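You operate a simulated robot arm through the tools that you are given. There is no shell and no other tool. Be economical: measure what you need, move in short steps, check, and stop when the job is done.

You are at the controls of a simulated two-armed robot. One attempt, no reset.

TASK
On the top of the long bench, fold the blue towel in half.

Only the result counts: the job must be done as asked and must still hold three seconds after the hand-in. Knocking over, shifting, dropping, spilling or breaking anything else fails it. Flat cloth is picked up by pressing the open fingertips on it (5 to 10 N) and closing them slowly along it; thin cloth reads only 2 to 8 mm in the jaws.

THE ROBOT
Two 6-joint arms with two-finger parallel grippers on one trunk, on a base that drives. Base frame: it is fixed to the floor where the robot stands at the start and does not move with it; the origin is under the middle of the robot, x ahead of it, y to its left, z up; the surface under the hand at the start is at about z = 800. Readings come in mm, degrees, newtons and seconds.
The left shoulder is at the start at [80, 216, 1597], the right one opposite. With the tool pointing down near the work surface each hand reaches from about 100 to 640 mm from the robot's upright axis, wherever it stands, measured 20 degrees to its own side. Places, roughly: top of the long bench [700, 100, 800]. Payload 3.43 kg a hand.
The TCP of each hand is the grasp point between the finger pads, 30 mm short of the fingertips. In the tool frame z runs along the fingers and y along their closing line. The gripper opens to 94 mm. The fingers are 28 mm wide and 10 mm thick; the gripper's body (50 by 96 mm) begins 55 mm behind the TCP.
Orientation is told as [roll, pitch, yaw] about the base's x, y, z axes, in that order, counted from this pose: with the fingers straight down and closing along the base's y, the tool's x points along the base's -x, its y along +y and its z along -z.

THE INTERFACE
- The arms move only by the tool servo_tool. It takes "left_commands", "right_commands" or both (then of equal length, played together; a hand with none holds still); each is a list of rows, each a list of 7 numbers: the shift along the tool's x, y, z in units of 40 mm (1.0 is 40 mm), then the turn, a rotation vector about the tool's x, y, z in units of 5 degrees (1.0 is 5 degrees), then the opening in per cent of the stroke, from 0 (shut) to 100 (fully open). In form: [[x, y, z, rx, ry, rz, claw], ...]. A call has 1 to 20 rows; each row shifts and turns the commanded pose from where the row before left it, along the tool's axes as they then stand. A call with a number of a shift or a turn outside -1 to 1 is refused whole. A row lasts 0.2 s, in which the tool goes at most 50 mm and 8.6 degrees; a call with a longer step from one row to the next is refused whole, and so is a gripper value outside its range. Where a pose cannot be reached the arm comes as near as it can. A force on the tool above 40 N (or 10 N above the force at the start of the call, whichever is more), or a blocked arm, ends the call early, and 0.2 s more pass. Each finger travels about 72 mm/s and halts on what it meets, pressing with about 26 N; the grip force reading is that of the motor and also rises with nothing between the fingers. The clock runs only during rows and for 0.2 s after the last one: add rows that do not move to give the fingers time. The reply holds the time, the measured pose of the TCP, the force on the tool along the base axes, the opening and the grip force, in the units named above and with some noise, with the torque about the TCP (base axes, N m) and any sound that the robot's microphone picked up.
- Cameras (640 x 400 px; columns grow to the right, rows downward): "scene" is now at [88.7, -13.3, 1734.6]; the picture's right is [-0.21, -0.98, 0.00], its down [-0.88, 0.19, -0.42] and it looks along [0.41, -0.09, -0.91] (base axes); focal length 267 px, centre (320, 200). "left" rides on the left gripper at [76, -14, -102] in its tool frame; the picture's right is [0.18, 0.98, 0.00], its down [-0.75, 0.14, -0.64] and it looks along [-0.63, 0.12, 0.77] (tool axes); focal length 243 px, centre (320, 200). "right" rides on the right gripper at [76, 14, -102] in its tool frame; the picture's right is [-0.18, 0.98, 0.00], its down [-0.75, -0.14, -0.64] and it looks along [-0.63, -0.12, 0.77] (tool axes); focal length 243 px, centre (320, 200). There is no depth. A picture from a camera that has moved, and an enlarged one, comes with that camera's place and axes in the base frame and with its lens.
- capture(camera): a new picture of that camera. It takes no simulated time.
- move_column(by): slides the trunk up (or, below 0, down) by that many mm; the arms and the scene camera ride with it, the base frame stays. It gives what a move gives, with no picture.
- base_move(legs): drives the robot by 1 to 6 legs, each [ahead, left, turn to the left] in mm, mm and degrees, along the robot's own axes; the way and the turn of a leg run together, so that a leg with both is an arc; at most 1500 mm and 180 degrees a leg. The arms and the cameras ride along, it lands a little off, and it stops where it bumps. It gives what a move gives.
- head_to(pan, tilt): turns the head with the scene camera to pan (to the left, within 86 degrees either way) and tilt (down, from -29 to 69), counted from straight ahead of the robot. It gives what a move gives.
- close_up(camera, box): a new picture of the part [left, top, right, bottom] of that camera's present view, enlarged. It takes no simulated time.
- finish_job(): hands the job in; it is judged then, once.

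Work in short steps. Places have to be worked out from the pictures, the camera data and where the tool is seen: move nearer, look again, correct. Check each grasp and each placing, and mend what went wrong. You have 120 turns and 100 pictures in all, those below and enlarged ones among them. Open the grippers and draw the arms clear of the work before you hand the job in, unless the task says otherwise; then end with one line.

The tools are called after "Emit:" as a command line: name --argument value ..., lists and objects as JSON in quotes. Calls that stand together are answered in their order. servo_tool: Moves the arms, as the interface text tells. Its arguments: {"type":"object","properties":{"left_commands":{"type":"array"},"right_commands":{"type":"array"}},"required":[]} The other tools are called the same way: move_column (by) slides the trunk up or down; base_move (legs) drives the base; head_to (pan, tilt) turns the head that bears the scene camera; capture (camera) takes a picture; close_up (camera, box) takes an enlarged picture of a part of a camera's view; finish_job () hands the job in.

At the start:

```text
time_s: 0.0
left_ee_pos: [522.5, 142.6, 1049.3]
left_orientation: [0.1, -0.1, 0.1]
left_wrist_force: [0.5, -0.1, 0.8]
left_wrist_torque: [0.01, -0.02, -0.06]
left_width: 94.2
left_finger_force: 0.1
right_ee_pos: [383.9, -253.3, 981.6]
right_orientation: [0.0, 0.0, 0.0]
right_wrist_force: [0.5, -1.0, 0.3]
right_wrist_torque: [-0.02, 0.0, -0.02]
right_width: 93.9
right_finger_force: 0.0
trunk travel left (down, up): [-827.0, 13.0]
robot x, y, heading: [-0.7, -1.5, -0.1]
head pan, tilt: [-12.3, 64.9]
```

scene: 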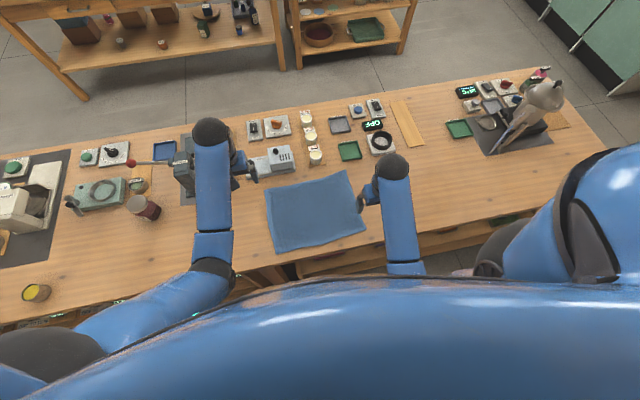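
right: 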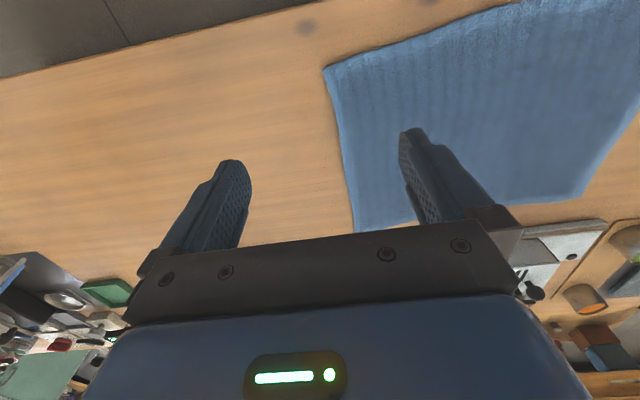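
left: 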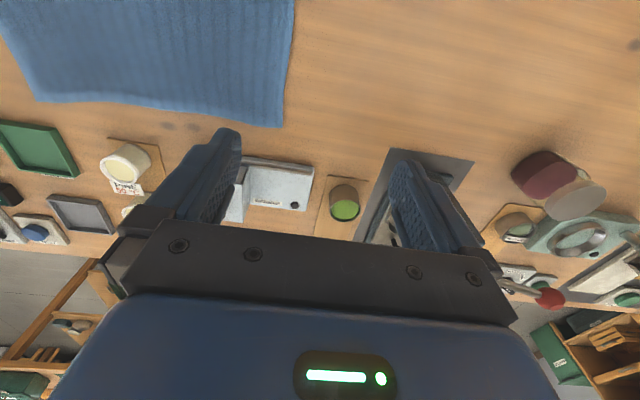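

The towel appears to span x≈343–608, y≈-245–92, with its edges nearly along the base axes. I plan to fold the near edge over onto the far edge with both hands, so I'm bringing the hands above the near corners and taking pictures.

Emit:
servo_tool --left_commands '[[0.785, -0.365, 0.445, 0, 0, 0, 100], [0.785, -0.365, 0.445, 0, 0, 0, 80], [0.785, -0.365, 0.445, 0, 0, 0, 60], [0.785, -0.365, 0.445, 0, 0, 0, 60], [0.785, -0.365, 0.445, 0, 0, 0, 60]]' --right_commands '[[0.095, 0.14, 0.11, 0, 0, 0, 100], [0.095, 0.14, 0.11, 0, 0, 0, 80], [0.095, 0.14, 0.11, 0, 0, 0, 60], [0.095, 0.14, 0.11, 0, 0, 0, 60], [0.095, 0.14, 0.11, 0, 0, 0, 60]]'

Emit:
move_column --by -80

Emit:
capture --camera "scene"

Emit:
capture --camera "left"

Emit:
capture --camera "right"

```text
time_s: 1.2
left_ee_pos: [364.2, 69.7, 961.7]
left_orientation: [-0.1, -0.1, 0.0]
left_wrist_force: [0.4, -0.1, 0.6]
left_wrist_torque: [-0.01, -0.04, -0.03]
left_width: 56.4
left_finger_force: 0.1
right_ee_pos: [365.5, -225.6, 960.7]
right_orientation: [0.0, -0.2, 0.0]
right_wrist_force: [-0.2, -0.2, -0.2]
right_wrist_torque: [0.0, -0.05, 0.0]
right_width: 56.3
right_finger_force: 0.1
trunk travel left (down, up): [-827.0, 13.0]
robot x, y, heading: [-4.3, 2.2, -0.0]
head pan, tilt: [-12.3, 64.9]
```

```text
time_s: 2.4
left_ee_pos: [364.7, 69.6, 881.6]
left_orientation: [0.0, 0.0, 0.0]
left_wrist_force: [0.4, -0.6, -0.5]
left_wrist_torque: [0.02, 0.0, -0.02]
left_width: 56.6
left_finger_force: 0.0
right_ee_pos: [366.4, -226.1, 880.1]
right_orientation: [0.0, -0.1, 0.0]
right_wrist_force: [-0.3, -0.9, -0.3]
right_wrist_torque: [0.03, 0.04, -0.03]
right_width: 56.5
right_finger_force: 0.0
trunk travel left (down, up): [-747.0, 93.0]
robot x, y, heading: [-1.2, -0.1, 0.0]
head pan, tilt: [-12.3, 64.9]
```

```text
96 pictures are left
camera scene: at [88.5, -13.3, 1654.6], right [-0.21, -0.98, 0.0], down [-0.88, 0.19, -0.42], along [0.41, -0.09, -0.91], focal length 267 px, centre (320, 200)
```

scene: 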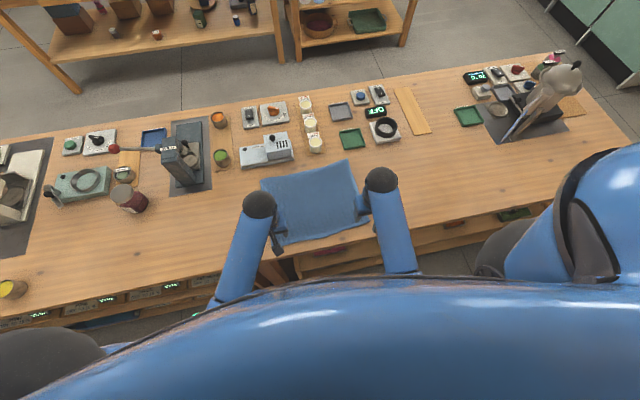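

```text
95 pictures are left
camera left: at [289.7, 56.0, 985.5], right [-0.18, 0.98, 0.0], down [0.75, 0.14, 0.64], along [0.63, 0.12, -0.77], focal length 243 px, centre (320, 200)
```

left: 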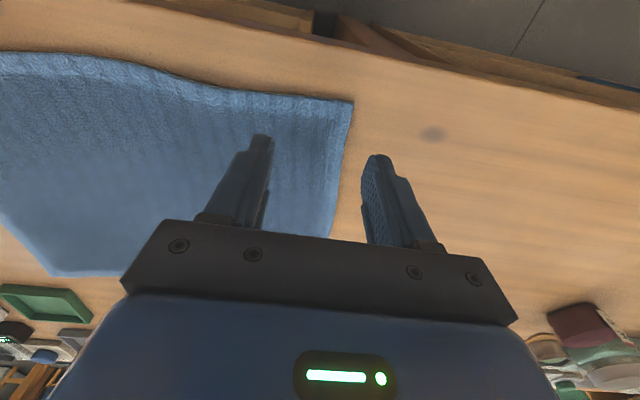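

```text
94 pictures are left
camera right: at [289.5, -211.2, 981.5], right [0.18, 0.98, 0.0], down [0.75, -0.14, 0.64], along [0.63, -0.12, -0.77], focal length 243 px, centre (320, 200)
```

right: 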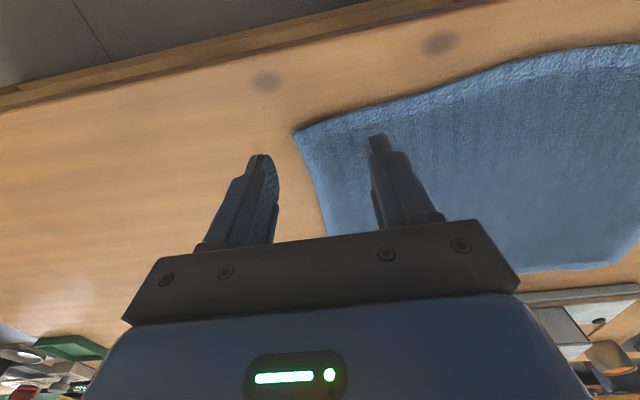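

The left corner comes out at about (342, 89). The right one reads (364,-246), which disagrees with the scene view, so I'm taking a closer look.

Emit:
close_up --camera "scene" --box '[230, 145, 400, 255]'

Emit:
close_up --camera "right" --box '[200, 30, 520, 230]'

```text
3.64 times, centred on (315, 200) of scene
camera zoom: at [88.5, -13.3, 1654.6], right [-0.21, -0.98, 0.0], down [-0.88, 0.19, -0.42], along [0.41, -0.09, -0.91], focal length 972 px, centre (338, 200)
```

zoom: 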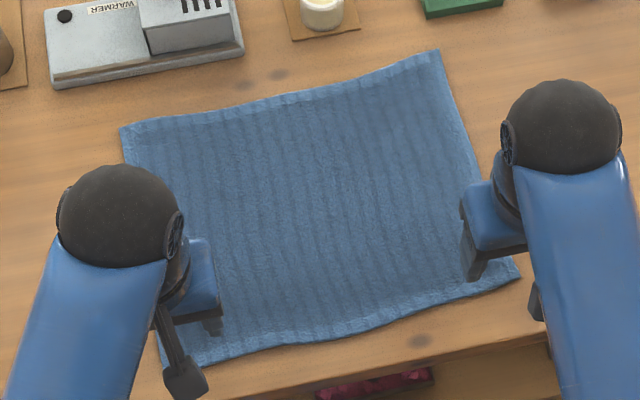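

```text
2.00 times, centred on (360, 130) of right
camera zoom: at [289.5, -211.2, 981.5], right [0.18, 0.98, 0.0], down [0.75, -0.14, 0.64], along [0.63, -0.12, -0.77], focal length 485 px, centre (240, 340)
```

zoom: 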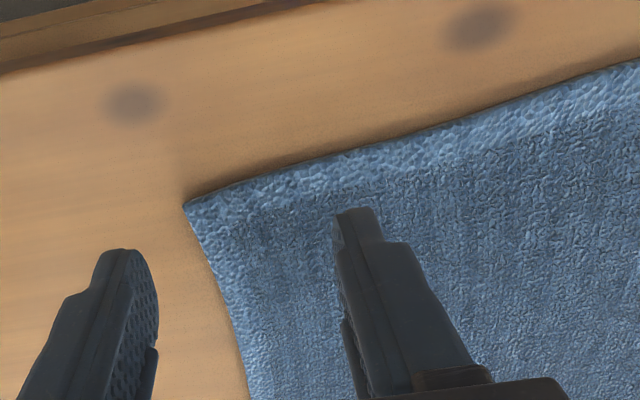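

The corners are now consistent: near-left (345,89), near-right (361,-246), far-left (592,98), far-right (615,-234). I'm placing both hands just inside the near corners with a narrower opening and descending to just above the cloth.

Emit:
servo_tool --left_commands '[[0.05, -0.1, 0.35, 0, 0, 0, 38], [0.03, -0.1, 0.35, 0, 0, 0, 38], [0, 0, 0.3, 0, 0, 0, 38], [0, 0, 0.1, 0, 0, 0, 38]]' --right_commands '[[-0.12, 0.1, 0.35, 0, 0, 0, 38], [-0.12, 0.1, 0.35, 0, 0, 0, 38], [0, 0, 0.27, 0, 0, 0, 38], [0, 0, 0.1, 0, 0, 0, 38]]'

Emit:
capture --camera "left"

Emit:
capture --camera "right"

```text
time_s: 3.4
left_ee_pos: [362.7, 62.0, 837.9]
left_orientation: [-0.1, 0.1, 0.1]
left_wrist_force: [0.1, 0.0, 0.1]
left_wrist_torque: [-0.01, 0.01, -0.02]
left_width: 35.7
left_finger_force: 0.0
right_ee_pos: [377.2, -217.0, 837.5]
right_orientation: [-0.1, 0.0, 0.0]
right_wrist_force: [0.1, -0.9, 0.4]
right_wrist_torque: [0.01, 0.0, 0.02]
right_width: 35.7
right_finger_force: 0.0
trunk travel left (down, up): [-747.0, 93.0]
robot x, y, heading: [0.5, -1.7, -0.1]
head pan, tilt: [-12.3, 64.9]
```

```text
91 pictures are left
camera left: at [287.4, 48.9, 941.8], right [-0.18, 0.98, 0.0], down [0.75, 0.14, 0.64], along [0.63, 0.12, -0.77], focal length 243 px, centre (320, 200)
```

left: 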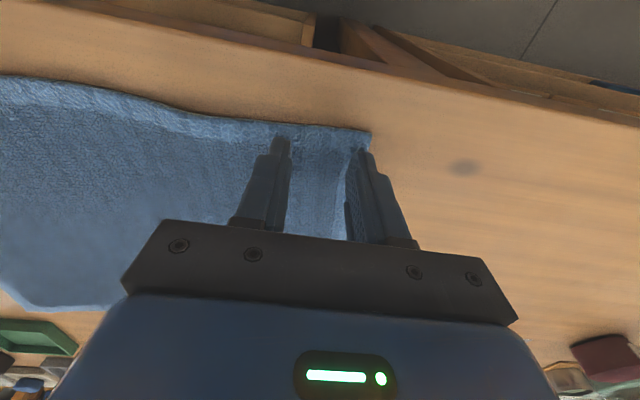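

```text
90 pictures are left
camera right: at [299.8, -202.3, 938.4], right [0.18, 0.98, 0.0], down [0.75, -0.14, 0.64], along [0.63, -0.12, -0.77], focal length 243 px, centre (320, 200)
```

right: 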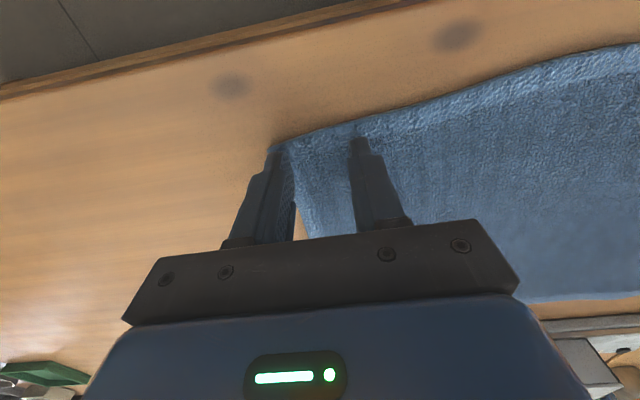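

The placement is good, except that the right hand's outer finger sits right on the side edge. I'm shifting it inward about 8 mm, moving the left 3 mm, and starting to press down.

Emit:
servo_tool --left_commands '[[0, -0.08, 0, 0, 0, 0, 38], [0, 0, 0.06, 0, 0, 0, 38], [0, 0, 0.04, 0, 0, 0, 38]]' --right_commands '[[0, 0.2, 0, 0, 0, 0, 38], [0, 0, 0.06, 0, 0, 0, 38], [0, 0, 0.04, 0, 0, 0, 38]]'

```text
time_s: 4.2
left_ee_pos: [361.4, 59.4, 834.0]
left_orientation: [-0.1, -0.2, 0.0]
left_wrist_force: [0.0, -0.1, 4.8]
left_wrist_torque: [-0.02, -0.06, -0.01]
left_width: 35.7
left_finger_force: 0.0
right_ee_pos: [377.3, -208.8, 832.6]
right_orientation: [0.0, -0.2, 0.0]
right_wrist_force: [0.0, 1.2, 6.6]
right_wrist_torque: [0.01, 0.0, -0.01]
right_width: 35.7
right_finger_force: 0.1
trunk travel left (down, up): [-747.0, 93.0]
robot x, y, heading: [-2.4, -0.6, 0.2]
head pan, tilt: [-12.3, 64.9]
```

Contact is 5–7 N on both hands. I'm adding a slight press on the left and closing slowly.

Emit:
servo_tool --left_commands '[[0, 0, 0.025, 0, 0, 0, 38], [0, 0, 0, 0, 0, 0, 34], [0, 0, 0, 0, 0, 0, 30], [0, 0, 0, 0, 0, 0, 26], [0, 0, 0, 0, 0, 0, 22], [0, 0, 0, 0, 0, 0, 18], [0, 0, 0, 0, 0, 0, 14], [0, 0, 0, 0, 0, 0, 10], [0, 0, 0, 0, 0, 0, 6], [0, 0, 0, 0, 0, 0, 2], [0, 0, 0, 0, 0, 0, 0], [0, 0, 0, 0, 0, 0, 0]]' --right_commands '[[0, 0, 0.01, 0, 0, 0, 38], [0, 0, 0, 0, 0, 0, 34], [0, 0, 0, 0, 0, 0, 30], [0, 0, 0, 0, 0, 0, 26], [0, 0, 0, 0, 0, 0, 22], [0, 0, 0, 0, 0, 0, 18], [0, 0, 0, 0, 0, 0, 14], [0, 0, 0, 0, 0, 0, 10], [0, 0, 0, 0, 0, 0, 6], [0, 0, 0, 0, 0, 0, 2], [0, 0, 0, 0, 0, 0, 0], [0, 0, 0, 0, 0, 0, 0]]'

Emit:
capture --camera "left"

Emit:
capture --camera "right"

```text
time_s: 6.8
left_ee_pos: [359.3, 59.0, 833.7]
left_orientation: [-0.2, -0.2, 0.0]
left_wrist_force: [-0.1, -13.5, 9.8]
left_wrist_torque: [-0.39, -0.06, 0.06]
left_width: 4.2
left_finger_force: 26.1
right_ee_pos: [375.6, -209.8, 833.1]
right_orientation: [0.0, 0.0, 0.0]
right_wrist_force: [-1.6, 12.7, 15.3]
right_wrist_torque: [0.42, 0.02, -0.05]
right_width: 4.5
right_finger_force: 25.6
trunk travel left (down, up): [-747.0, 93.0]
robot x, y, heading: [0.6, -1.9, 0.2]
head pan, tilt: [-12.3, 64.9]
```

```text
89 pictures are left
camera left: at [285.2, 45.2, 937.3], right [-0.18, 0.98, 0.0], down [0.75, 0.14, 0.64], along [0.63, 0.12, -0.77], focal length 243 px, centre (320, 200)
```

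left: 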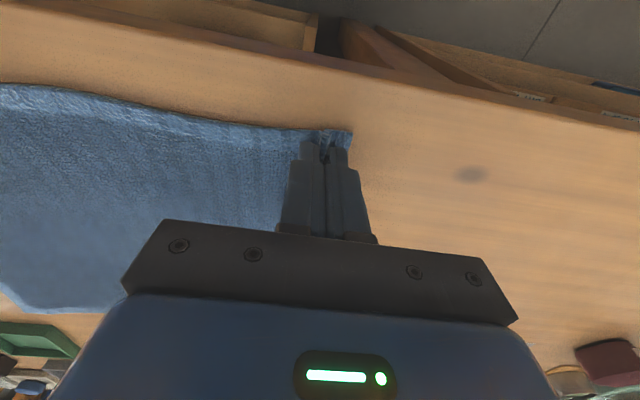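

```text
88 pictures are left
camera right: at [298.4, -195.3, 934.5], right [0.18, 0.98, 0.0], down [0.75, -0.14, 0.64], along [0.63, -0.12, -0.77], focal length 243 px, centre (320, 200)
```

right: 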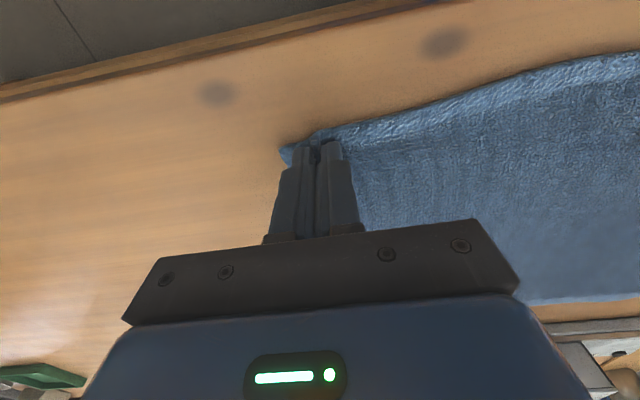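

Both corners are pinched (4.2 and 4.5 mm), but about 28 mm of edge is inside the pads, and that would turn back as a flap when laid down. I'm releasing and re-pinching nearer the edge, so only about 10 mm is held.

Emit:
servo_tool --left_commands '[[0, 0, -0.05, 0, 0, 0, 15], [0, 0, 0, 0, 0, 0, 38], [0, 0, -0.25, 0, 0, 0, 38], [0.48, 0.0, -0.2, 0, 0, 0, 38], [0, 0, 0, 0, 0, 0, 38]]' --right_commands '[[0, 0, -0.05, 0, 0, 0, 15], [0, 0, 0, 0, 0, 0, 38], [0, 0, -0.25, 0, 0, 0, 38], [0.45, 0.0, -0.2, 0, 0, 0, 38], [0, 0, 0, 0, 0, 0, 38]]'

Emit:
capture --camera "left"

Emit:
capture --camera "right"

```text
time_s: 8.0
left_ee_pos: [341.1, 59.4, 852.7]
left_orientation: [0.0, 0.0, 0.0]
left_wrist_force: [0.7, 0.4, 0.1]
left_wrist_torque: [-0.01, 0.02, -0.05]
left_width: 35.7
left_finger_force: 0.1
right_ee_pos: [357.2, -208.4, 853.3]
right_orientation: [0.0, 0.0, 0.1]
right_wrist_force: [-0.2, -0.2, -0.1]
right_wrist_torque: [-0.01, 0.01, 0.04]
right_width: 35.6
right_finger_force: 0.1
trunk travel left (down, up): [-747.0, 93.0]
robot x, y, heading: [0.6, -3.2, -0.2]
head pan, tilt: [-12.3, 64.9]
```

```text
87 pictures are left
camera left: at [265.7, 46.1, 956.5], right [-0.18, 0.98, 0.0], down [0.75, 0.14, 0.64], along [0.63, 0.12, -0.77], focal length 243 px, centre (320, 200)
```

left: 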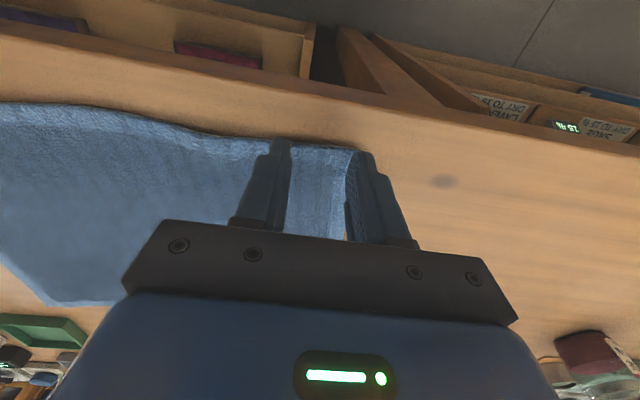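

```text
86 pictures are left
camera right: at [280.9, -194.9, 953.6], right [0.18, 0.98, 0.0], down [0.75, -0.14, 0.64], along [0.63, -0.12, -0.77], focal length 243 px, centre (320, 200)
```

right: 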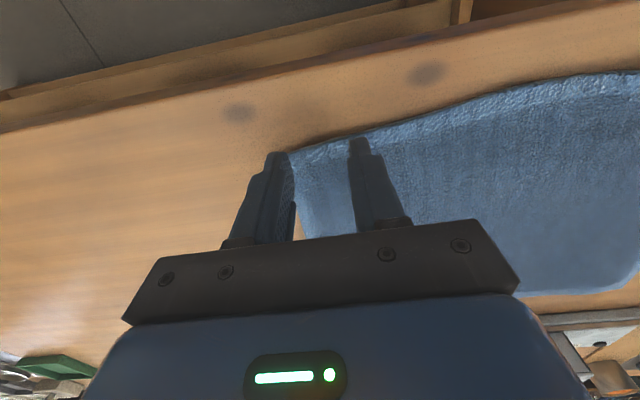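

The left edge is near x≈341 and the right near x≈356, so the overlap is about 13 mm. I'm shifting both hands 8 mm inward in y and 3 mm out in x, then pressing.

Emit:
servo_tool --left_commands '[[0.09, -0.2, 0, 0, 0, 0, 38], [0, 0, 0.3, 0, 0, 0, 38], [0, 0, 0.12, 0, 0, 0, 38], [0, 0, 0.06, 0, 0, 0, 38], [0, 0, 0, 0, 0, 0, 38]]' --right_commands '[[0.08, 0.2, 0, 0, 0, 0, 38], [0, 0, 0.3, 0, 0, 0, 38], [0, 0, 0.14, 0, 0, 0, 38], [0, 0, 0.06, 0, 0, 0, 38], [0, 0, 0, 0, 0, 0, 38]]'

```text
time_s: 9.2
left_ee_pos: [337.7, 49.5, 834.1]
left_orientation: [-0.1, -0.1, 0.0]
left_wrist_force: [-0.9, 0.5, 4.9]
left_wrist_torque: [0.06, -0.07, 0.04]
left_width: 35.6
left_finger_force: 0.1
right_ee_pos: [354.6, -201.1, 833.5]
right_orientation: [0.0, -0.1, 0.0]
right_wrist_force: [-1.1, -1.9, 11.1]
right_wrist_torque: [0.02, -0.11, 0.0]
right_width: 36.0
right_finger_force: 0.2
trunk travel left (down, up): [-747.0, 93.0]
robot x, y, heading: [-0.5, -1.7, -0.1]
head pan, tilt: [-12.3, 64.9]
```

Contact is good on both hands. I'm closing slowly.

Emit:
servo_tool --left_commands '[[0, 0, 0.025, 0, 0, 0, 38], [0, 0, 0, 0, 0, 0, 34], [0, 0, 0, 0, 0, 0, 30], [0, 0, 0, 0, 0, 0, 26], [0, 0, 0, 0, 0, 0, 22], [0, 0, 0, 0, 0, 0, 18], [0, 0, 0, 0, 0, 0, 14], [0, 0, 0, 0, 0, 0, 10], [0, 0, 0, 0, 0, 0, 6], [0, 0, 0, 0, 0, 0, 2], [0, 0, 0, 0, 0, 0, 0], [0, 0, 0, 0, 0, 0, 0]]' --right_commands '[[0, 0, 0, 0, 0, 0, 38], [0, 0, 0, 0, 0, 0, 34], [0, 0, 0, 0, 0, 0, 30], [0, 0, 0, 0, 0, 0, 26], [0, 0, 0, 0, 0, 0, 22], [0, 0, 0, 0, 0, 0, 18], [0, 0, 0, 0, 0, 0, 14], [0, 0, 0, 0, 0, 0, 10], [0, 0, 0, 0, 0, 0, 6], [0, 0, 0, 0, 0, 0, 2], [0, 0, 0, 0, 0, 0, 0], [0, 0, 0, 0, 0, 0, 0]]'

Emit:
servo_tool --left_commands '[[0, -0.1, -0.25, 0, 0, 0, 0], [0, 0, -0.4, 0, 0, 0, 0], [0, 0, -0.4, 0, 0, 0, 0], [0, 0, 0, 0, 0, 0, 0]]' --right_commands '[[0, 0.1, -0.25, 0, 0, 0, 0], [0, 0, -0.4, 0, 0, 0, 0], [0, 0, -0.4, 0, 0, 0, 0], [0, 0, 0, 0, 0, 0, 0]]'

Emit:
capture --camera "left"

Emit:
capture --camera "right"

```text
time_s: 11.8
left_ee_pos: [337.8, 50.6, 833.3]
left_orientation: [0.0, -0.1, 0.0]
left_wrist_force: [0.3, -13.2, 10.0]
left_wrist_torque: [-0.38, -0.14, -0.14]
left_width: 3.8
left_finger_force: 26.2
right_ee_pos: [353.8, -201.7, 832.8]
right_orientation: [0.0, -0.1, 0.0]
right_wrist_force: [-1.7, 13.3, 12.4]
right_wrist_torque: [0.44, -0.08, 0.17]
right_width: 4.2
right_finger_force: 25.9
trunk travel left (down, up): [-747.0, 93.0]
robot x, y, heading: [-2.9, 1.1, -0.2]
head pan, tilt: [-12.3, 64.9]
```

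```text
time_s: 12.8
left_ee_pos: [337.9, 45.3, 874.7]
left_orientation: [0.0, -0.1, 0.0]
left_wrist_force: [0.0, -3.2, -0.4]
left_wrist_torque: [-0.1, 0.01, -0.04]
left_width: 3.6
left_finger_force: 26.7
right_ee_pos: [355.3, -196.9, 876.4]
right_orientation: [0.0, 0.0, -0.1]
right_wrist_force: [-0.3, 2.7, -0.1]
right_wrist_torque: [0.13, 0.0, 0.03]
right_width: 3.9
right_finger_force: 25.1
trunk travel left (down, up): [-747.0, 93.0]
robot x, y, heading: [-3.6, -0.5, -0.2]
head pan, tilt: [-12.3, 64.9]
```

```text
85 pictures are left
camera left: at [263.9, 31.9, 979.0], right [-0.18, 0.98, 0.0], down [0.75, 0.14, 0.64], along [0.63, 0.12, -0.77], focal length 243 px, centre (320, 200)
```

left: 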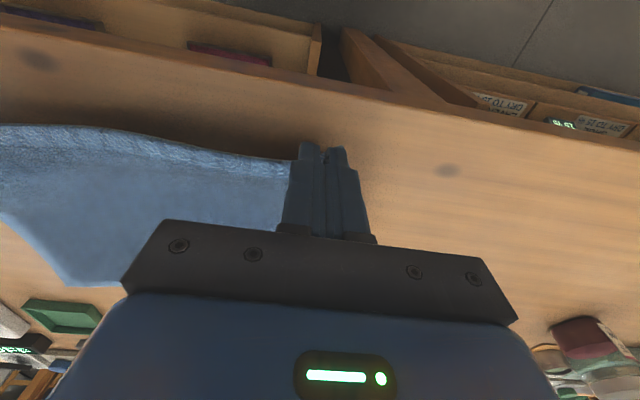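

```text
84 pictures are left
camera right: at [278.4, -182.3, 976.5], right [0.18, 0.98, 0.0], down [0.75, -0.14, 0.64], along [0.63, -0.12, -0.77], focal length 243 px, centre (320, 200)
```

right: 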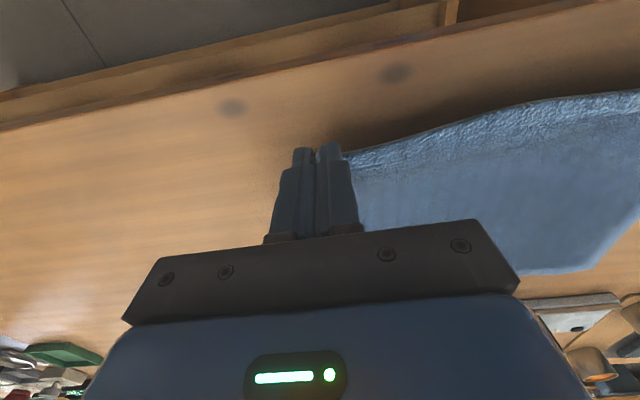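

Both corners hold after the lift (3.6 and 3.9 mm). I'm carrying the edge over in an arc, first half.

Emit:
servo_tool --left_commands '[[-0.4875, 0.023, -0.45, 0, 0, 0, 0], [-0.4875, 0.023, -0.5, 0, 0, 0, 0], [-0.4875, 0.023, -0.325, 0, 0, 0, 0], [-0.4875, 0.023, -0.2, 0, 0, 0, 0], [-0.4875, 0.023, -0.11, 0, 0, 0, 0], [-0.4875, 0.023, -0.04, 0, 0, 0, 0], [-0.4875, 0.023, 0.04, 0, 0, 0, 0]]' --right_commands '[[-0.494, 0.0125, -0.45, 0, 0, 0, 0], [-0.494, 0.0125, -0.5, 0, 0, 0, 0], [-0.494, 0.0125, -0.325, 0, 0, 0, 0], [-0.494, 0.0125, -0.2, 0, 0, 0, 0], [-0.494, 0.0125, -0.11, 0, 0, 0, 0], [-0.494, 0.0125, -0.04, 0, 0, 0, 0], [-0.494, 0.0125, 0.04, 0, 0, 0, 0]]'

Emit:
capture --camera "scene"

```text
time_s: 14.4
left_ee_pos: [478.1, 51.4, 936.4]
left_orientation: [0.0, 0.1, 0.0]
left_wrist_force: [0.1, -5.4, -0.3]
left_wrist_torque: [-0.15, 0.01, -0.08]
left_width: 3.5
left_finger_force: 26.1
right_ee_pos: [493.6, -193.1, 938.8]
right_orientation: [-0.1, -0.1, 0.0]
right_wrist_force: [0.1, 5.8, -0.8]
right_wrist_torque: [0.18, 0.02, 0.05]
right_width: 4.0
right_finger_force: 26.2
trunk travel left (down, up): [-747.0, 93.0]
robot x, y, heading: [-0.7, 0.1, -0.0]
head pan, tilt: [-12.3, 64.9]
```

```text
83 pictures are left
camera scene: at [90.9, -13.4, 1654.4], right [-0.21, -0.98, 0.0], down [-0.89, 0.19, -0.42], along [0.41, -0.09, -0.91], focal length 267 px, centre (320, 200)
```

scene: 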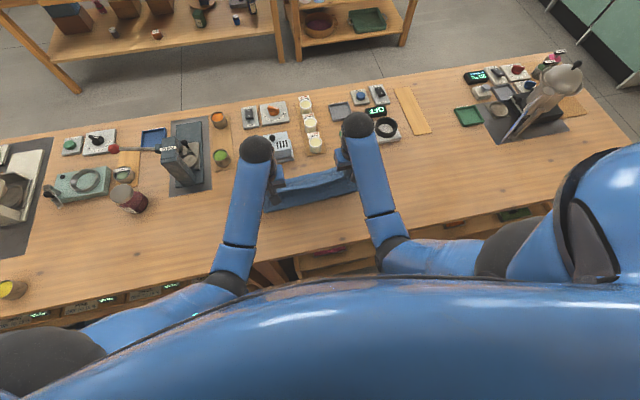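

The fold is forming cleanly. I'm finishing the second half of the arc to just above the far half.

Emit:
servo_tool --left_commands '[[-0.47, 0.02, 0.11, 0, 0, 0, 0], [-0.47, 0.02, 0.2, 0, 0, 0, 0], [-0.47, 0.02, 0.33, 0, 0, 0, 0], [-0.47, 0.02, 0.5, 0, 0, 0, 0], [-0.47, 0.02, 0.5, 0, 0, 0, 0], [0, 0, 0.4, 0, 0, 0, 0], [0, 0, 0, 0, 0, 0, 0]]' --right_commands '[[-0.49, 0.0125, 0.11, 0, 0, 0, 0], [-0.49, 0.0125, 0.2, 0, 0, 0, 0], [-0.49, 0.0125, 0.33, 0, 0, 0, 0], [-0.49, 0.0125, 0.5, 0, 0, 0, 0], [-0.49, 0.0125, 0.5, 0, 0, 0, 0], [0, 0, 0.4, 0, 0, 0, 0], [0, 0, 0, 0, 0, 0, 0]]'

Emit:
capture --camera "scene"

Emit:
close_up --camera "scene" --box '[230, 120, 400, 230]'

Emit:
capture --camera "left"

Emit:
capture --camera "right"

```text
time_s: 16.0
left_ee_pos: [568.5, 57.0, 857.2]
left_orientation: [0.1, -0.2, 0.1]
left_wrist_force: [1.2, -9.2, 0.0]
left_wrist_torque: [-0.3, -0.01, -0.09]
left_width: 3.9
left_finger_force: 26.1
right_ee_pos: [590.7, -191.7, 857.7]
right_orientation: [0.1, -0.1, -0.1]
right_wrist_force: [-0.9, 9.4, -0.2]
right_wrist_torque: [0.33, 0.01, 0.07]
right_width: 3.9
right_finger_force: 26.1
trunk travel left (down, up): [-747.0, 93.0]
robot x, y, heading: [-2.4, -1.4, -0.0]
head pan, tilt: [-12.3, 64.9]
```

```text
82 pictures are left
camera scene: at [87.7, -13.3, 1654.7], right [-0.21, -0.98, 0.0], down [-0.88, 0.19, -0.43], along [0.42, -0.09, -0.91], focal length 267 px, centre (320, 200)
```

scene: 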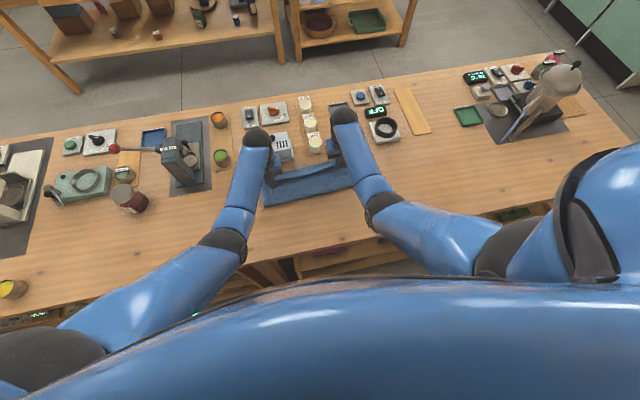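

```text
3.64 times, centred on (315, 175) of scene
camera zoom: at [87.7, -13.3, 1654.7], right [-0.21, -0.98, 0.0], down [-0.88, 0.19, -0.43], along [0.42, -0.09, -0.91], focal length 972 px, centre (338, 291)
```

zoom: 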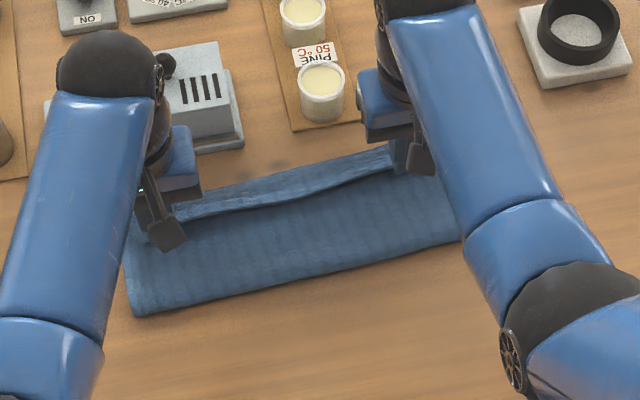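

```text
80 pictures are left
camera left: at [492.6, 43.7, 961.2], right [-0.18, 0.98, 0.0], down [0.75, 0.14, 0.64], along [0.63, 0.12, -0.77], focal length 243 px, centre (320, 200)
```

left: 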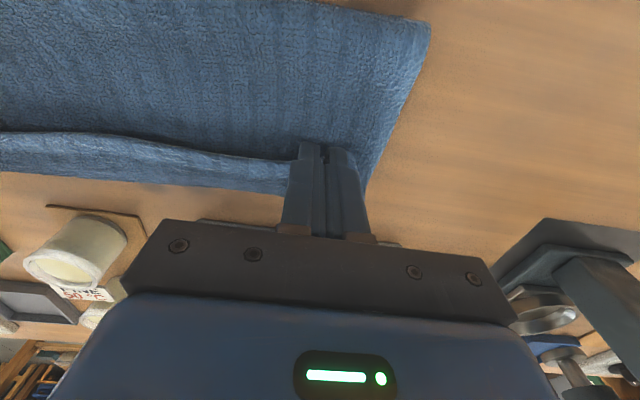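

```text
79 pictures are left
camera right: at [514.2, -177.3, 959.6], right [0.18, 0.98, 0.0], down [0.75, -0.14, 0.64], along [0.63, -0.12, -0.77], focal length 243 px, centre (320, 200)
```

right: 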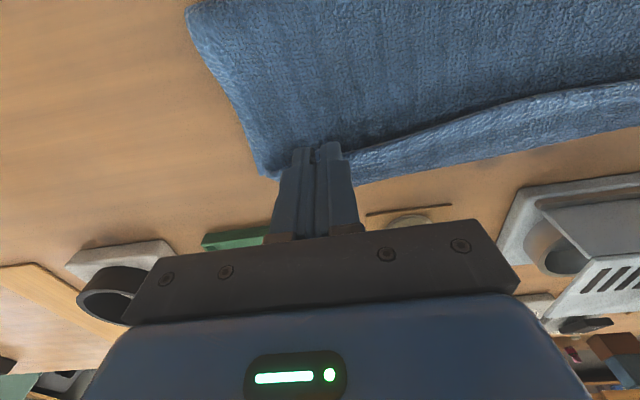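

The edge is over the far half, with a small strip turned back where it hangs between the hands. I'm lowering onto the lower layer.

Emit:
servo_tool --left_commands '[[0, 0.03, 0.2, 0, 0, 0, 0], [0, 0.03, 0.15, 0, 0, 0, 0], [0, 0, 0.1, 0, 0, 0, 0], [0, 0, 0, 0, 0, 0, 0]]' --right_commands '[[0, -0.03, 0.2, 0, 0, 0, 0], [0, -0.03, 0.15, 0, 0, 0, 0], [0, 0, 0.1, 0, 0, 0, 0], [0, 0, 0, 0, 0, 0, 0]]'

Emit:
close_up --camera "scene" --box '[230, 120, 400, 230]'

```text
time_s: 17.0
left_ee_pos: [568.1, 59.5, 838.4]
left_orientation: [-0.1, -0.1, 0.0]
left_wrist_force: [2.4, -16.2, 5.4]
left_wrist_torque: [-0.49, -0.13, -0.13]
left_width: 3.9
left_finger_force: 25.3
right_ee_pos: [591.0, -193.2, 839.4]
right_orientation: [0.0, -0.3, 0.0]
right_wrist_force: [-1.3, 15.8, 9.5]
right_wrist_torque: [0.55, -0.03, 0.17]
right_width: 4.5
right_finger_force: 26.1
trunk travel left (down, up): [-747.0, 93.0]
robot x, y, heading: [-0.1, -2.0, -0.1]
head pan, tilt: [-12.3, 64.9]
```

```text
3.64 times, centred on (315, 175) of scene
camera zoom: at [87.1, -13.0, 1654.8], right [-0.21, -0.98, 0.0], down [-0.88, 0.19, -0.43], along [0.42, -0.09, -0.9], focal length 972 px, centre (338, 291)
```

zoom: 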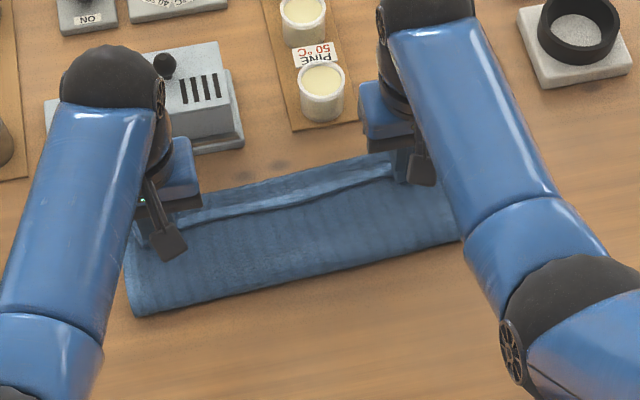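

The tips are touching (5–9 N). I'm releasing gently, lifting straight up and then clearing back and up to look.

Emit:
servo_tool --left_commands '[[0, 0, -0.05, 0, 0, 0, 5], [0, 0, -0.05, 0, 0, 0, 15], [0, 0, -0.05, 0, 0, 0, 30], [0, 0, -0.1, 0, 0, 0, 38], [0, 0, -0.5, 0, 0, 0, 38], [0, 0, -0.9, 0, 0, 0, 38], [0, 0, -0.9, 0, 0, 0, 38], [0.8, 0.3, -0.2, 0, 0, 0, 38], [0.8, 0.5, 0, 0, 0, 0, 38], [0.8, 0.9, 0, 0, 0, 0, 38], [0.3, 0.9, 0, 0, 0, 0, 38]]' --right_commands '[[0, 0, -0.05, 0, 0, 0, 5], [0, 0, -0.05, 0, 0, 0, 15], [0, 0, -0.05, 0, 0, 0, 30], [0, 0, -0.1, 0, 0, 0, 38], [0, 0, -0.5, 0, 0, 0, 38], [0, 0, -0.9, 0, 0, 0, 38], [0, 0, -0.9, 0, 0, 0, 38], [0.8, -0.3, -0.2, 0, 0, 0, 38], [0.8, -0.5, 0, 0, 0, 0, 38], [0.8, -0.9, 0, 0, 0, 0, 38], [0.3, -0.9, 0, 0, 0, 0, 38]]'

Emit:
close_up --camera "scene" --box '[230, 120, 400, 230]'

Emit:
capture --camera "left"

Emit:
capture --camera "right"

```text
time_s: 19.4
left_ee_pos: [461.4, 162.9, 947.9]
left_orientation: [0.0, -0.1, 0.0]
left_wrist_force: [-0.1, 0.0, -0.3]
left_wrist_torque: [-0.03, -0.01, -0.01]
left_width: 35.7
left_finger_force: 0.1
right_ee_pos: [481.9, -299.7, 949.1]
right_orientation: [0.0, -0.1, 0.0]
right_wrist_force: [0.8, -1.0, -0.8]
right_wrist_torque: [-0.02, 0.01, -0.02]
right_width: 35.8
right_finger_force: 0.1
trunk travel left (down, up): [-747.0, 93.0]
robot x, y, heading: [2.0, 0.7, 0.2]
head pan, tilt: [-12.3, 64.9]
```

```text
3.64 times, centred on (315, 175) of scene
camera zoom: at [88.3, -13.3, 1654.6], right [-0.21, -0.98, 0.0], down [-0.88, 0.19, -0.42], along [0.42, -0.09, -0.91], focal length 972 px, centre (338, 291)
```

zoom: 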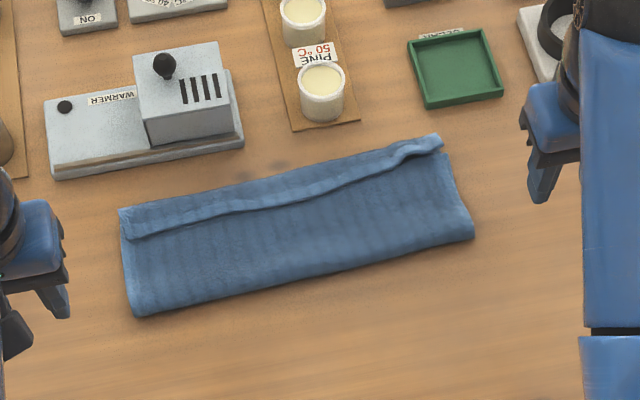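

```text
76 pictures are left
camera left: at [385.8, 149.7, 1052.3], right [-0.18, 0.98, 0.0], down [0.75, 0.14, 0.64], along [0.63, 0.12, -0.77], focal length 243 px, centre (320, 200)
```

left: 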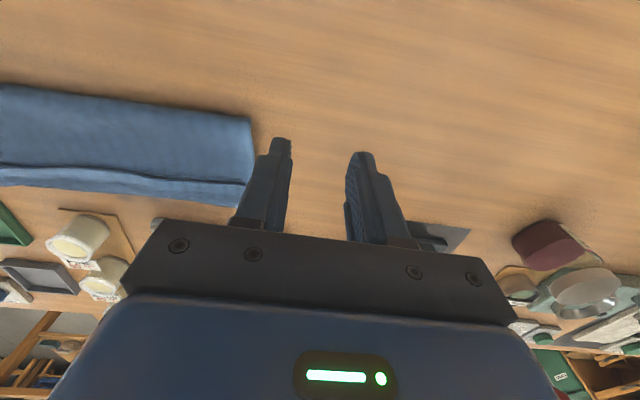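

```text
75 pictures are left
camera right: at [404.5, -284.9, 1050.5], right [0.18, 0.98, 0.0], down [0.75, -0.14, 0.64], along [0.63, -0.12, -0.77], focal length 243 px, centre (320, 200)
```

right: 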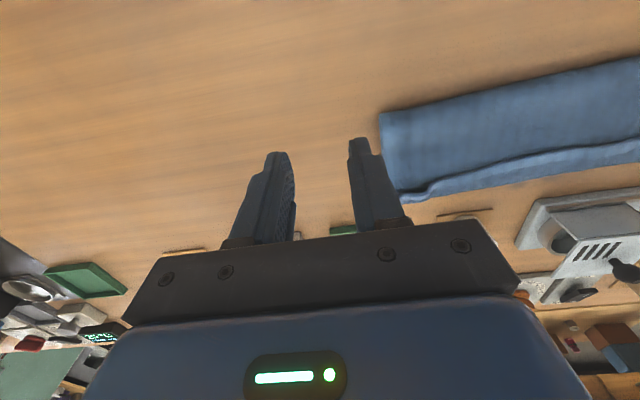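

The result is a neat half-fold. I need to see whether the strip along the far side is the lower layer showing or a turned-back flap.

Emit:
close_up --camera "scene" --box '[255, 150, 305, 210]'

Emit:
close_up --camera "scene" --box '[310, 145, 360, 205]'

Emit:
close_up --camera "left" --box '[130, 80, 290, 220]'

Emit:
close_up --camera "right" --box '[370, 90, 510, 220]'

```text
6.67 times, centred on (280, 180) of scene
camera zoom: at [88.3, -13.3, 1654.6], right [-0.21, -0.98, 0.0], down [-0.88, 0.19, -0.42], along [0.42, -0.09, -0.91], focal length 1782 px, centre (587, 333)
```

zoom: 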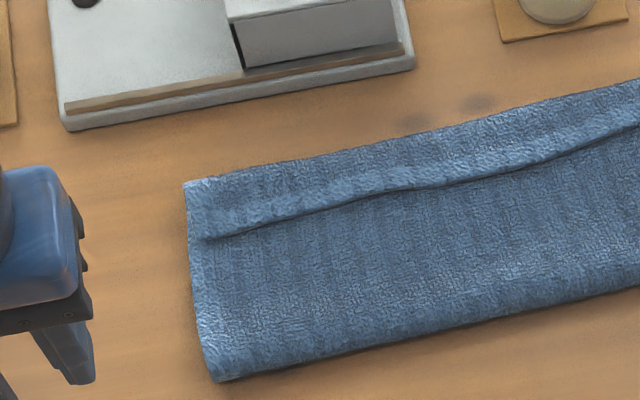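

```text
6.67 times, centred on (335, 175) of scene
camera zoom: at [88.3, -13.3, 1654.6], right [-0.21, -0.98, 0.0], down [-0.88, 0.19, -0.42], along [0.42, -0.09, -0.91], focal length 1782 px, centre (220, 367)
```

zoom: 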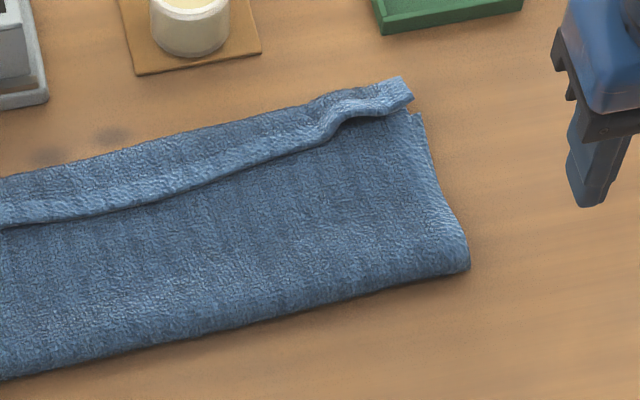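

```text
2.86 times, centred on (210, 150) of left
camera zoom: at [385.8, 149.7, 1052.3], right [-0.18, 0.98, 0.0], down [0.75, 0.14, 0.64], along [0.63, 0.12, -0.77], focal length 693 px, centre (634, 343)
```

zoom: 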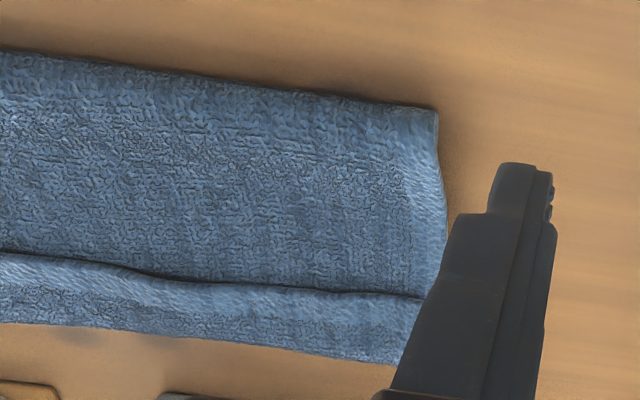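

```text
3.08 times, centred on (440, 155) of right
camera zoom: at [404.5, -284.9, 1050.5], right [0.18, 0.98, 0.0], down [0.75, -0.14, 0.64], along [0.63, -0.12, -0.77], focal length 746 px, centre (-49, 338)
```

zoom: 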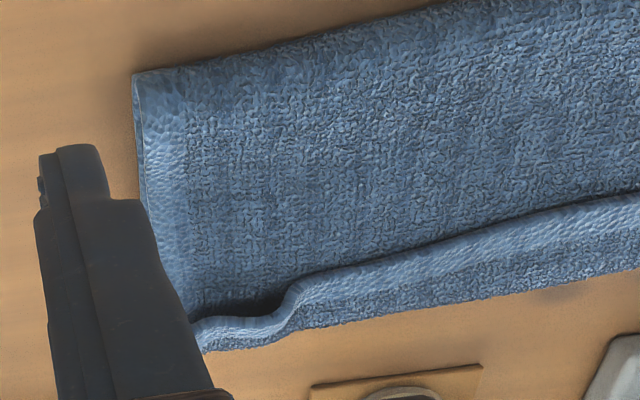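

The hem sits on top as a 25–40 mm turned-back flap, and the fold line was pulled too far forward (x≈494 instead of about 470). I'll re-pinch that flap, unfold it and refold with a pinch across the hem. First I'm bringing the hands above the flap.

Emit:
servo_tool --left_commands '[[-0.634, -0.554, 0, 0, 0, 0, 38], [-0.634, -0.554, 0, 0, 0, 0, 38], [-0.634, -0.554, 0, 0, 0, 0, 38], [-0.634, -0.554, 0, 0, 0, 0, 38], [-0.634, -0.554, 0, 0, 0, 0, 38], [0, 0, 0.8, 0, 0, 0, 38], [0, 0, 0.8, 0, 0, 0, 38], [0, 0, 0.6, 0, 0, 0, 38], [0, 0, 0, 0, 0, 0, 38]]' --right_commands '[[-0.625, 0.675, 0, 0, 0, 0, 38], [-0.625, 0.675, 0, 0, 0, 0, 38], [-0.625, 0.675, 0, 0, 0, 0, 38], [-0.625, 0.675, 0, 0, 0, 0, 38], [-0.625, 0.675, 0, 0, 0, 0, 38], [0, 0, 0.8, 0, 0, 0, 38], [0, 0, 0.8, 0, 0, 0, 38], [0, 0, 0.6, 0, 0, 0, 38], [0, 0, 0, 0, 0, 0, 38]]'

Emit:
close_up --camera "left" --box '[160, 60, 480, 260]'

Emit:
close_up --camera "right" --box '[160, 60, 480, 260]'

```text
time_s: 21.4
left_ee_pos: [587.3, 51.9, 860.5]
left_orientation: [0.0, 0.1, 0.0]
left_wrist_force: [0.2, 0.8, -0.7]
left_wrist_torque: [-0.01, 0.0, 0.01]
left_width: 35.7
left_finger_force: 0.1
right_ee_pos: [609.9, -162.3, 861.5]
right_orientation: [0.0, 0.0, 0.0]
right_wrist_force: [-0.7, 1.2, 0.6]
right_wrist_torque: [-0.01, 0.0, 0.02]
right_width: 35.8
right_finger_force: 0.0
trunk travel left (down, up): [-747.0, 93.0]
robot x, y, heading: [0.2, -0.6, -0.1]
head pan, tilt: [-12.3, 64.9]
```

```text
2.00 times, centred on (320, 160) of left
camera zoom: at [513.4, 38.9, 963.9], right [-0.18, 0.98, 0.0], down [0.75, 0.14, 0.64], along [0.63, 0.12, -0.77], focal length 485 px, centre (320, 280)
```

zoom: 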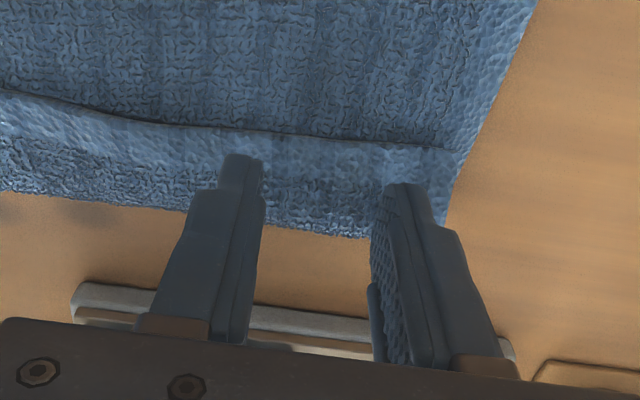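

```text
2.00 times, centred on (320, 160) of right
camera zoom: at [532.6, -148.1, 962.8], right [0.18, 0.98, 0.0], down [0.75, -0.14, 0.64], along [0.63, -0.12, -0.77], focal length 485 px, centre (320, 280)
```

zoom: 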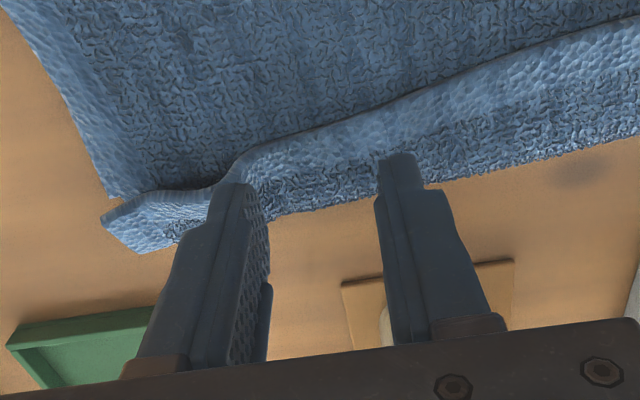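

The flap is directly under both hands. I'm descending carefully to a light touch.

Emit:
servo_tool --left_commands '[[0, 0, 0.2, 0, 0, 0, 38], [0, 0, 0.12, 0, 0, 0, 38], [0, 0, 0.08, 0, 0, 0, 38], [0, 0, 0, 0, 0, 0, 38]]' --right_commands '[[0, 0.15, 0.2, 0, 0, 0, 38], [0, 0, 0.12, 0, 0, 0, 38], [0, 0, 0.08, 0, 0, 0, 38], [0, 0, 0, 0, 0, 0, 38]]'

```text
time_s: 22.4
left_ee_pos: [589.3, 52.2, 842.3]
left_orientation: [0.0, 0.0, 0.0]
left_wrist_force: [0.4, -0.5, 1.4]
left_wrist_torque: [0.0, 0.0, -0.01]
left_width: 35.8
left_finger_force: 0.0
right_ee_pos: [608.6, -156.8, 844.6]
right_orientation: [0.0, 0.0, 0.0]
right_wrist_force: [-0.2, -0.1, 0.8]
right_wrist_torque: [-0.02, -0.02, 0.03]
right_width: 36.0
right_finger_force: 0.1
trunk travel left (down, up): [-747.0, 93.0]
robot x, y, heading: [0.1, -0.5, -0.1]
head pan, tilt: [-12.3, 64.9]
```

The tips are just touching. I'm going about 2–3 mm further down before closing.

Emit:
servo_tool --left_commands '[[0, 0, 0.05, 0, 0, 0, 38], [0, 0, 0.02, 0, 0, 0, 38], [0, 0, 0, 0, 0, 0, 38]]' --right_commands '[[0, 0, 0.06, 0, 0, 0, 38], [0, 0, 0.03, 0, 0, 0, 38], [0, 0, 0, 0, 0, 0, 38]]'

```text
time_s: 23.2
left_ee_pos: [588.3, 51.7, 841.0]
left_orientation: [0.0, 0.0, -0.1]
left_wrist_force: [0.1, 0.7, 3.8]
left_wrist_torque: [0.0, -0.04, 0.02]
left_width: 35.4
left_finger_force: 0.0
right_ee_pos: [608.9, -157.7, 841.3]
right_orientation: [0.0, 0.0, 0.0]
right_wrist_force: [-0.7, 0.2, 1.0]
right_wrist_torque: [-0.02, 0.0, 0.01]
right_width: 35.6
right_finger_force: 0.0
trunk travel left (down, up): [-747.0, 93.0]
robot x, y, heading: [-0.1, 0.7, -0.1]
head pan, tilt: [-12.3, 64.9]
```

Emit:
servo_tool --left_commands '[[0, 0, 0.03, 0, 0, 0, 38], [0, 0, 0, 0, 0, 0, 38], [0, 0, 0, 0, 0, 0, 38]]' --right_commands '[[0, 0, 0.06, 0, 0, 0, 38], [0, 0, 0.04, 0, 0, 0, 38], [0, 0, 0, 0, 0, 0, 38]]'

```text
time_s: 24.0
left_ee_pos: [588.5, 52.7, 840.2]
left_orientation: [0.0, -0.1, 0.0]
left_wrist_force: [0.2, 0.0, 3.6]
left_wrist_torque: [0.03, 0.0, 0.0]
left_width: 35.4
left_finger_force: 0.1
right_ee_pos: [606.8, -157.3, 838.3]
right_orientation: [0.0, -0.1, 0.0]
right_wrist_force: [-1.5, 1.2, 5.8]
right_wrist_torque: [-0.03, 0.05, -0.03]
right_width: 35.8
right_finger_force: 0.0
trunk travel left (down, up): [-747.0, 93.0]
robot x, y, heading: [0.5, 1.5, 0.2]
head pan, tilt: [-12.3, 64.9]
```

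Both hands press at 4–6 N. I'm closing slowly, then lifting a little to check.

Emit:
servo_tool --left_commands '[[0, 0, 0.02, 0, 0, 0, 34], [0, 0, 0, 0, 0, 0, 30], [0, 0, 0, 0, 0, 0, 26], [0, 0, 0, 0, 0, 0, 22], [0, 0, 0, 0, 0, 0, 18], [0, 0, 0, 0, 0, 0, 14], [0, 0, 0, 0, 0, 0, 10], [0, 0, 0, 0, 0, 0, 6], [0, 0, 0, 0, 0, 0, 2], [0, 0, 0, 0, 0, 0, 0], [0, 0, 0, 0, 0, 0, 0], [0, 0, -0.4, 0, 0, 0, 0], [0, 0, -0.4, 0, 0, 0, 0], [0, 0, 0, 0, 0, 0, 0]]' --right_commands '[[0, 0, 0, 0, 0, 0, 34], [0, 0, 0, 0, 0, 0, 30], [0, 0, 0, 0, 0, 0, 26], [0, 0, 0, 0, 0, 0, 22], [0, 0, 0, 0, 0, 0, 18], [0, 0, 0, 0, 0, 0, 14], [0, 0, 0, 0, 0, 0, 10], [0, 0, 0, 0, 0, 0, 6], [0, 0, 0, 0, 0, 0, 2], [0, 0, 0, 0, 0, 0, 0], [0, 0, 0, 0, 0, 0, 0], [0, 0, -0.4, 0, 0, 0, 0], [0, 0, -0.4, 0, 0, 0, 0], [0, 0, 0, 0, 0, 0, 0]]'

Emit:
close_up --camera "left" --box '[160, 60, 480, 260]'

Emit:
close_up --camera "right" --box '[160, 60, 480, 260]'

```text
time_s: 27.0
left_ee_pos: [587.0, 52.0, 872.1]
left_orientation: [0.0, 0.0, 0.0]
left_wrist_force: [0.8, -7.2, 0.3]
left_wrist_torque: [-0.22, -0.01, 0.05]
left_width: 3.9
left_finger_force: 25.7
right_ee_pos: [606.8, -157.5, 868.8]
right_orientation: [0.0, 0.0, 0.1]
right_wrist_force: [-0.7, 6.5, -0.6]
right_wrist_torque: [0.24, 0.01, -0.02]
right_width: 6.7
right_finger_force: 26.1
trunk travel left (down, up): [-747.0, 93.0]
robot x, y, heading: [1.0, -1.8, -0.1]
head pan, tilt: [-12.3, 64.9]
```

```text
2.00 times, centred on (320, 160) of left
camera zoom: at [512.1, 39.3, 976.0], right [-0.18, 0.98, 0.0], down [0.75, 0.14, 0.64], along [0.63, 0.12, -0.77], focal length 485 px, centre (320, 280)
```

zoom: 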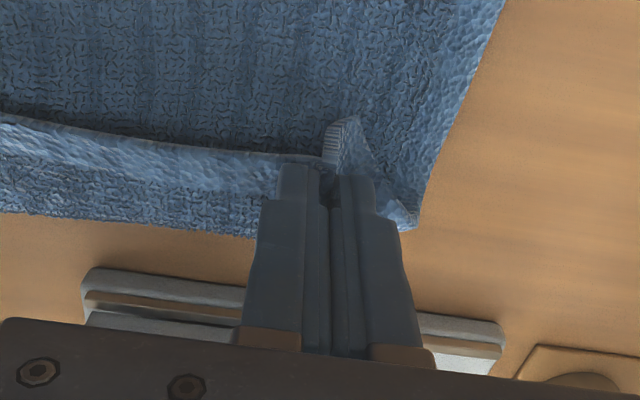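

```text
2.00 times, centred on (320, 160) of right
camera zoom: at [531.0, -142.6, 970.6], right [0.18, 0.98, 0.0], down [0.75, -0.14, 0.64], along [0.63, -0.12, -0.77], focal length 485 px, centre (320, 280)
```

zoom: 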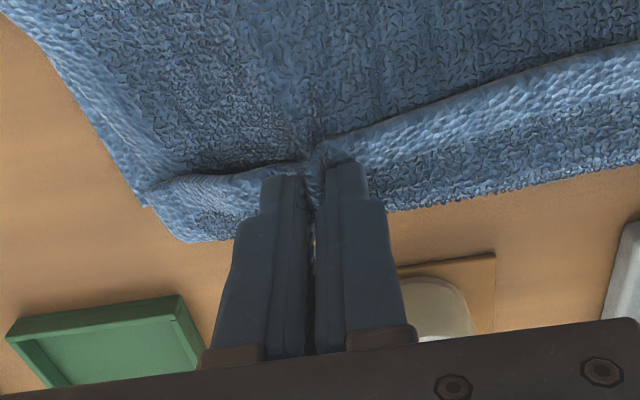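

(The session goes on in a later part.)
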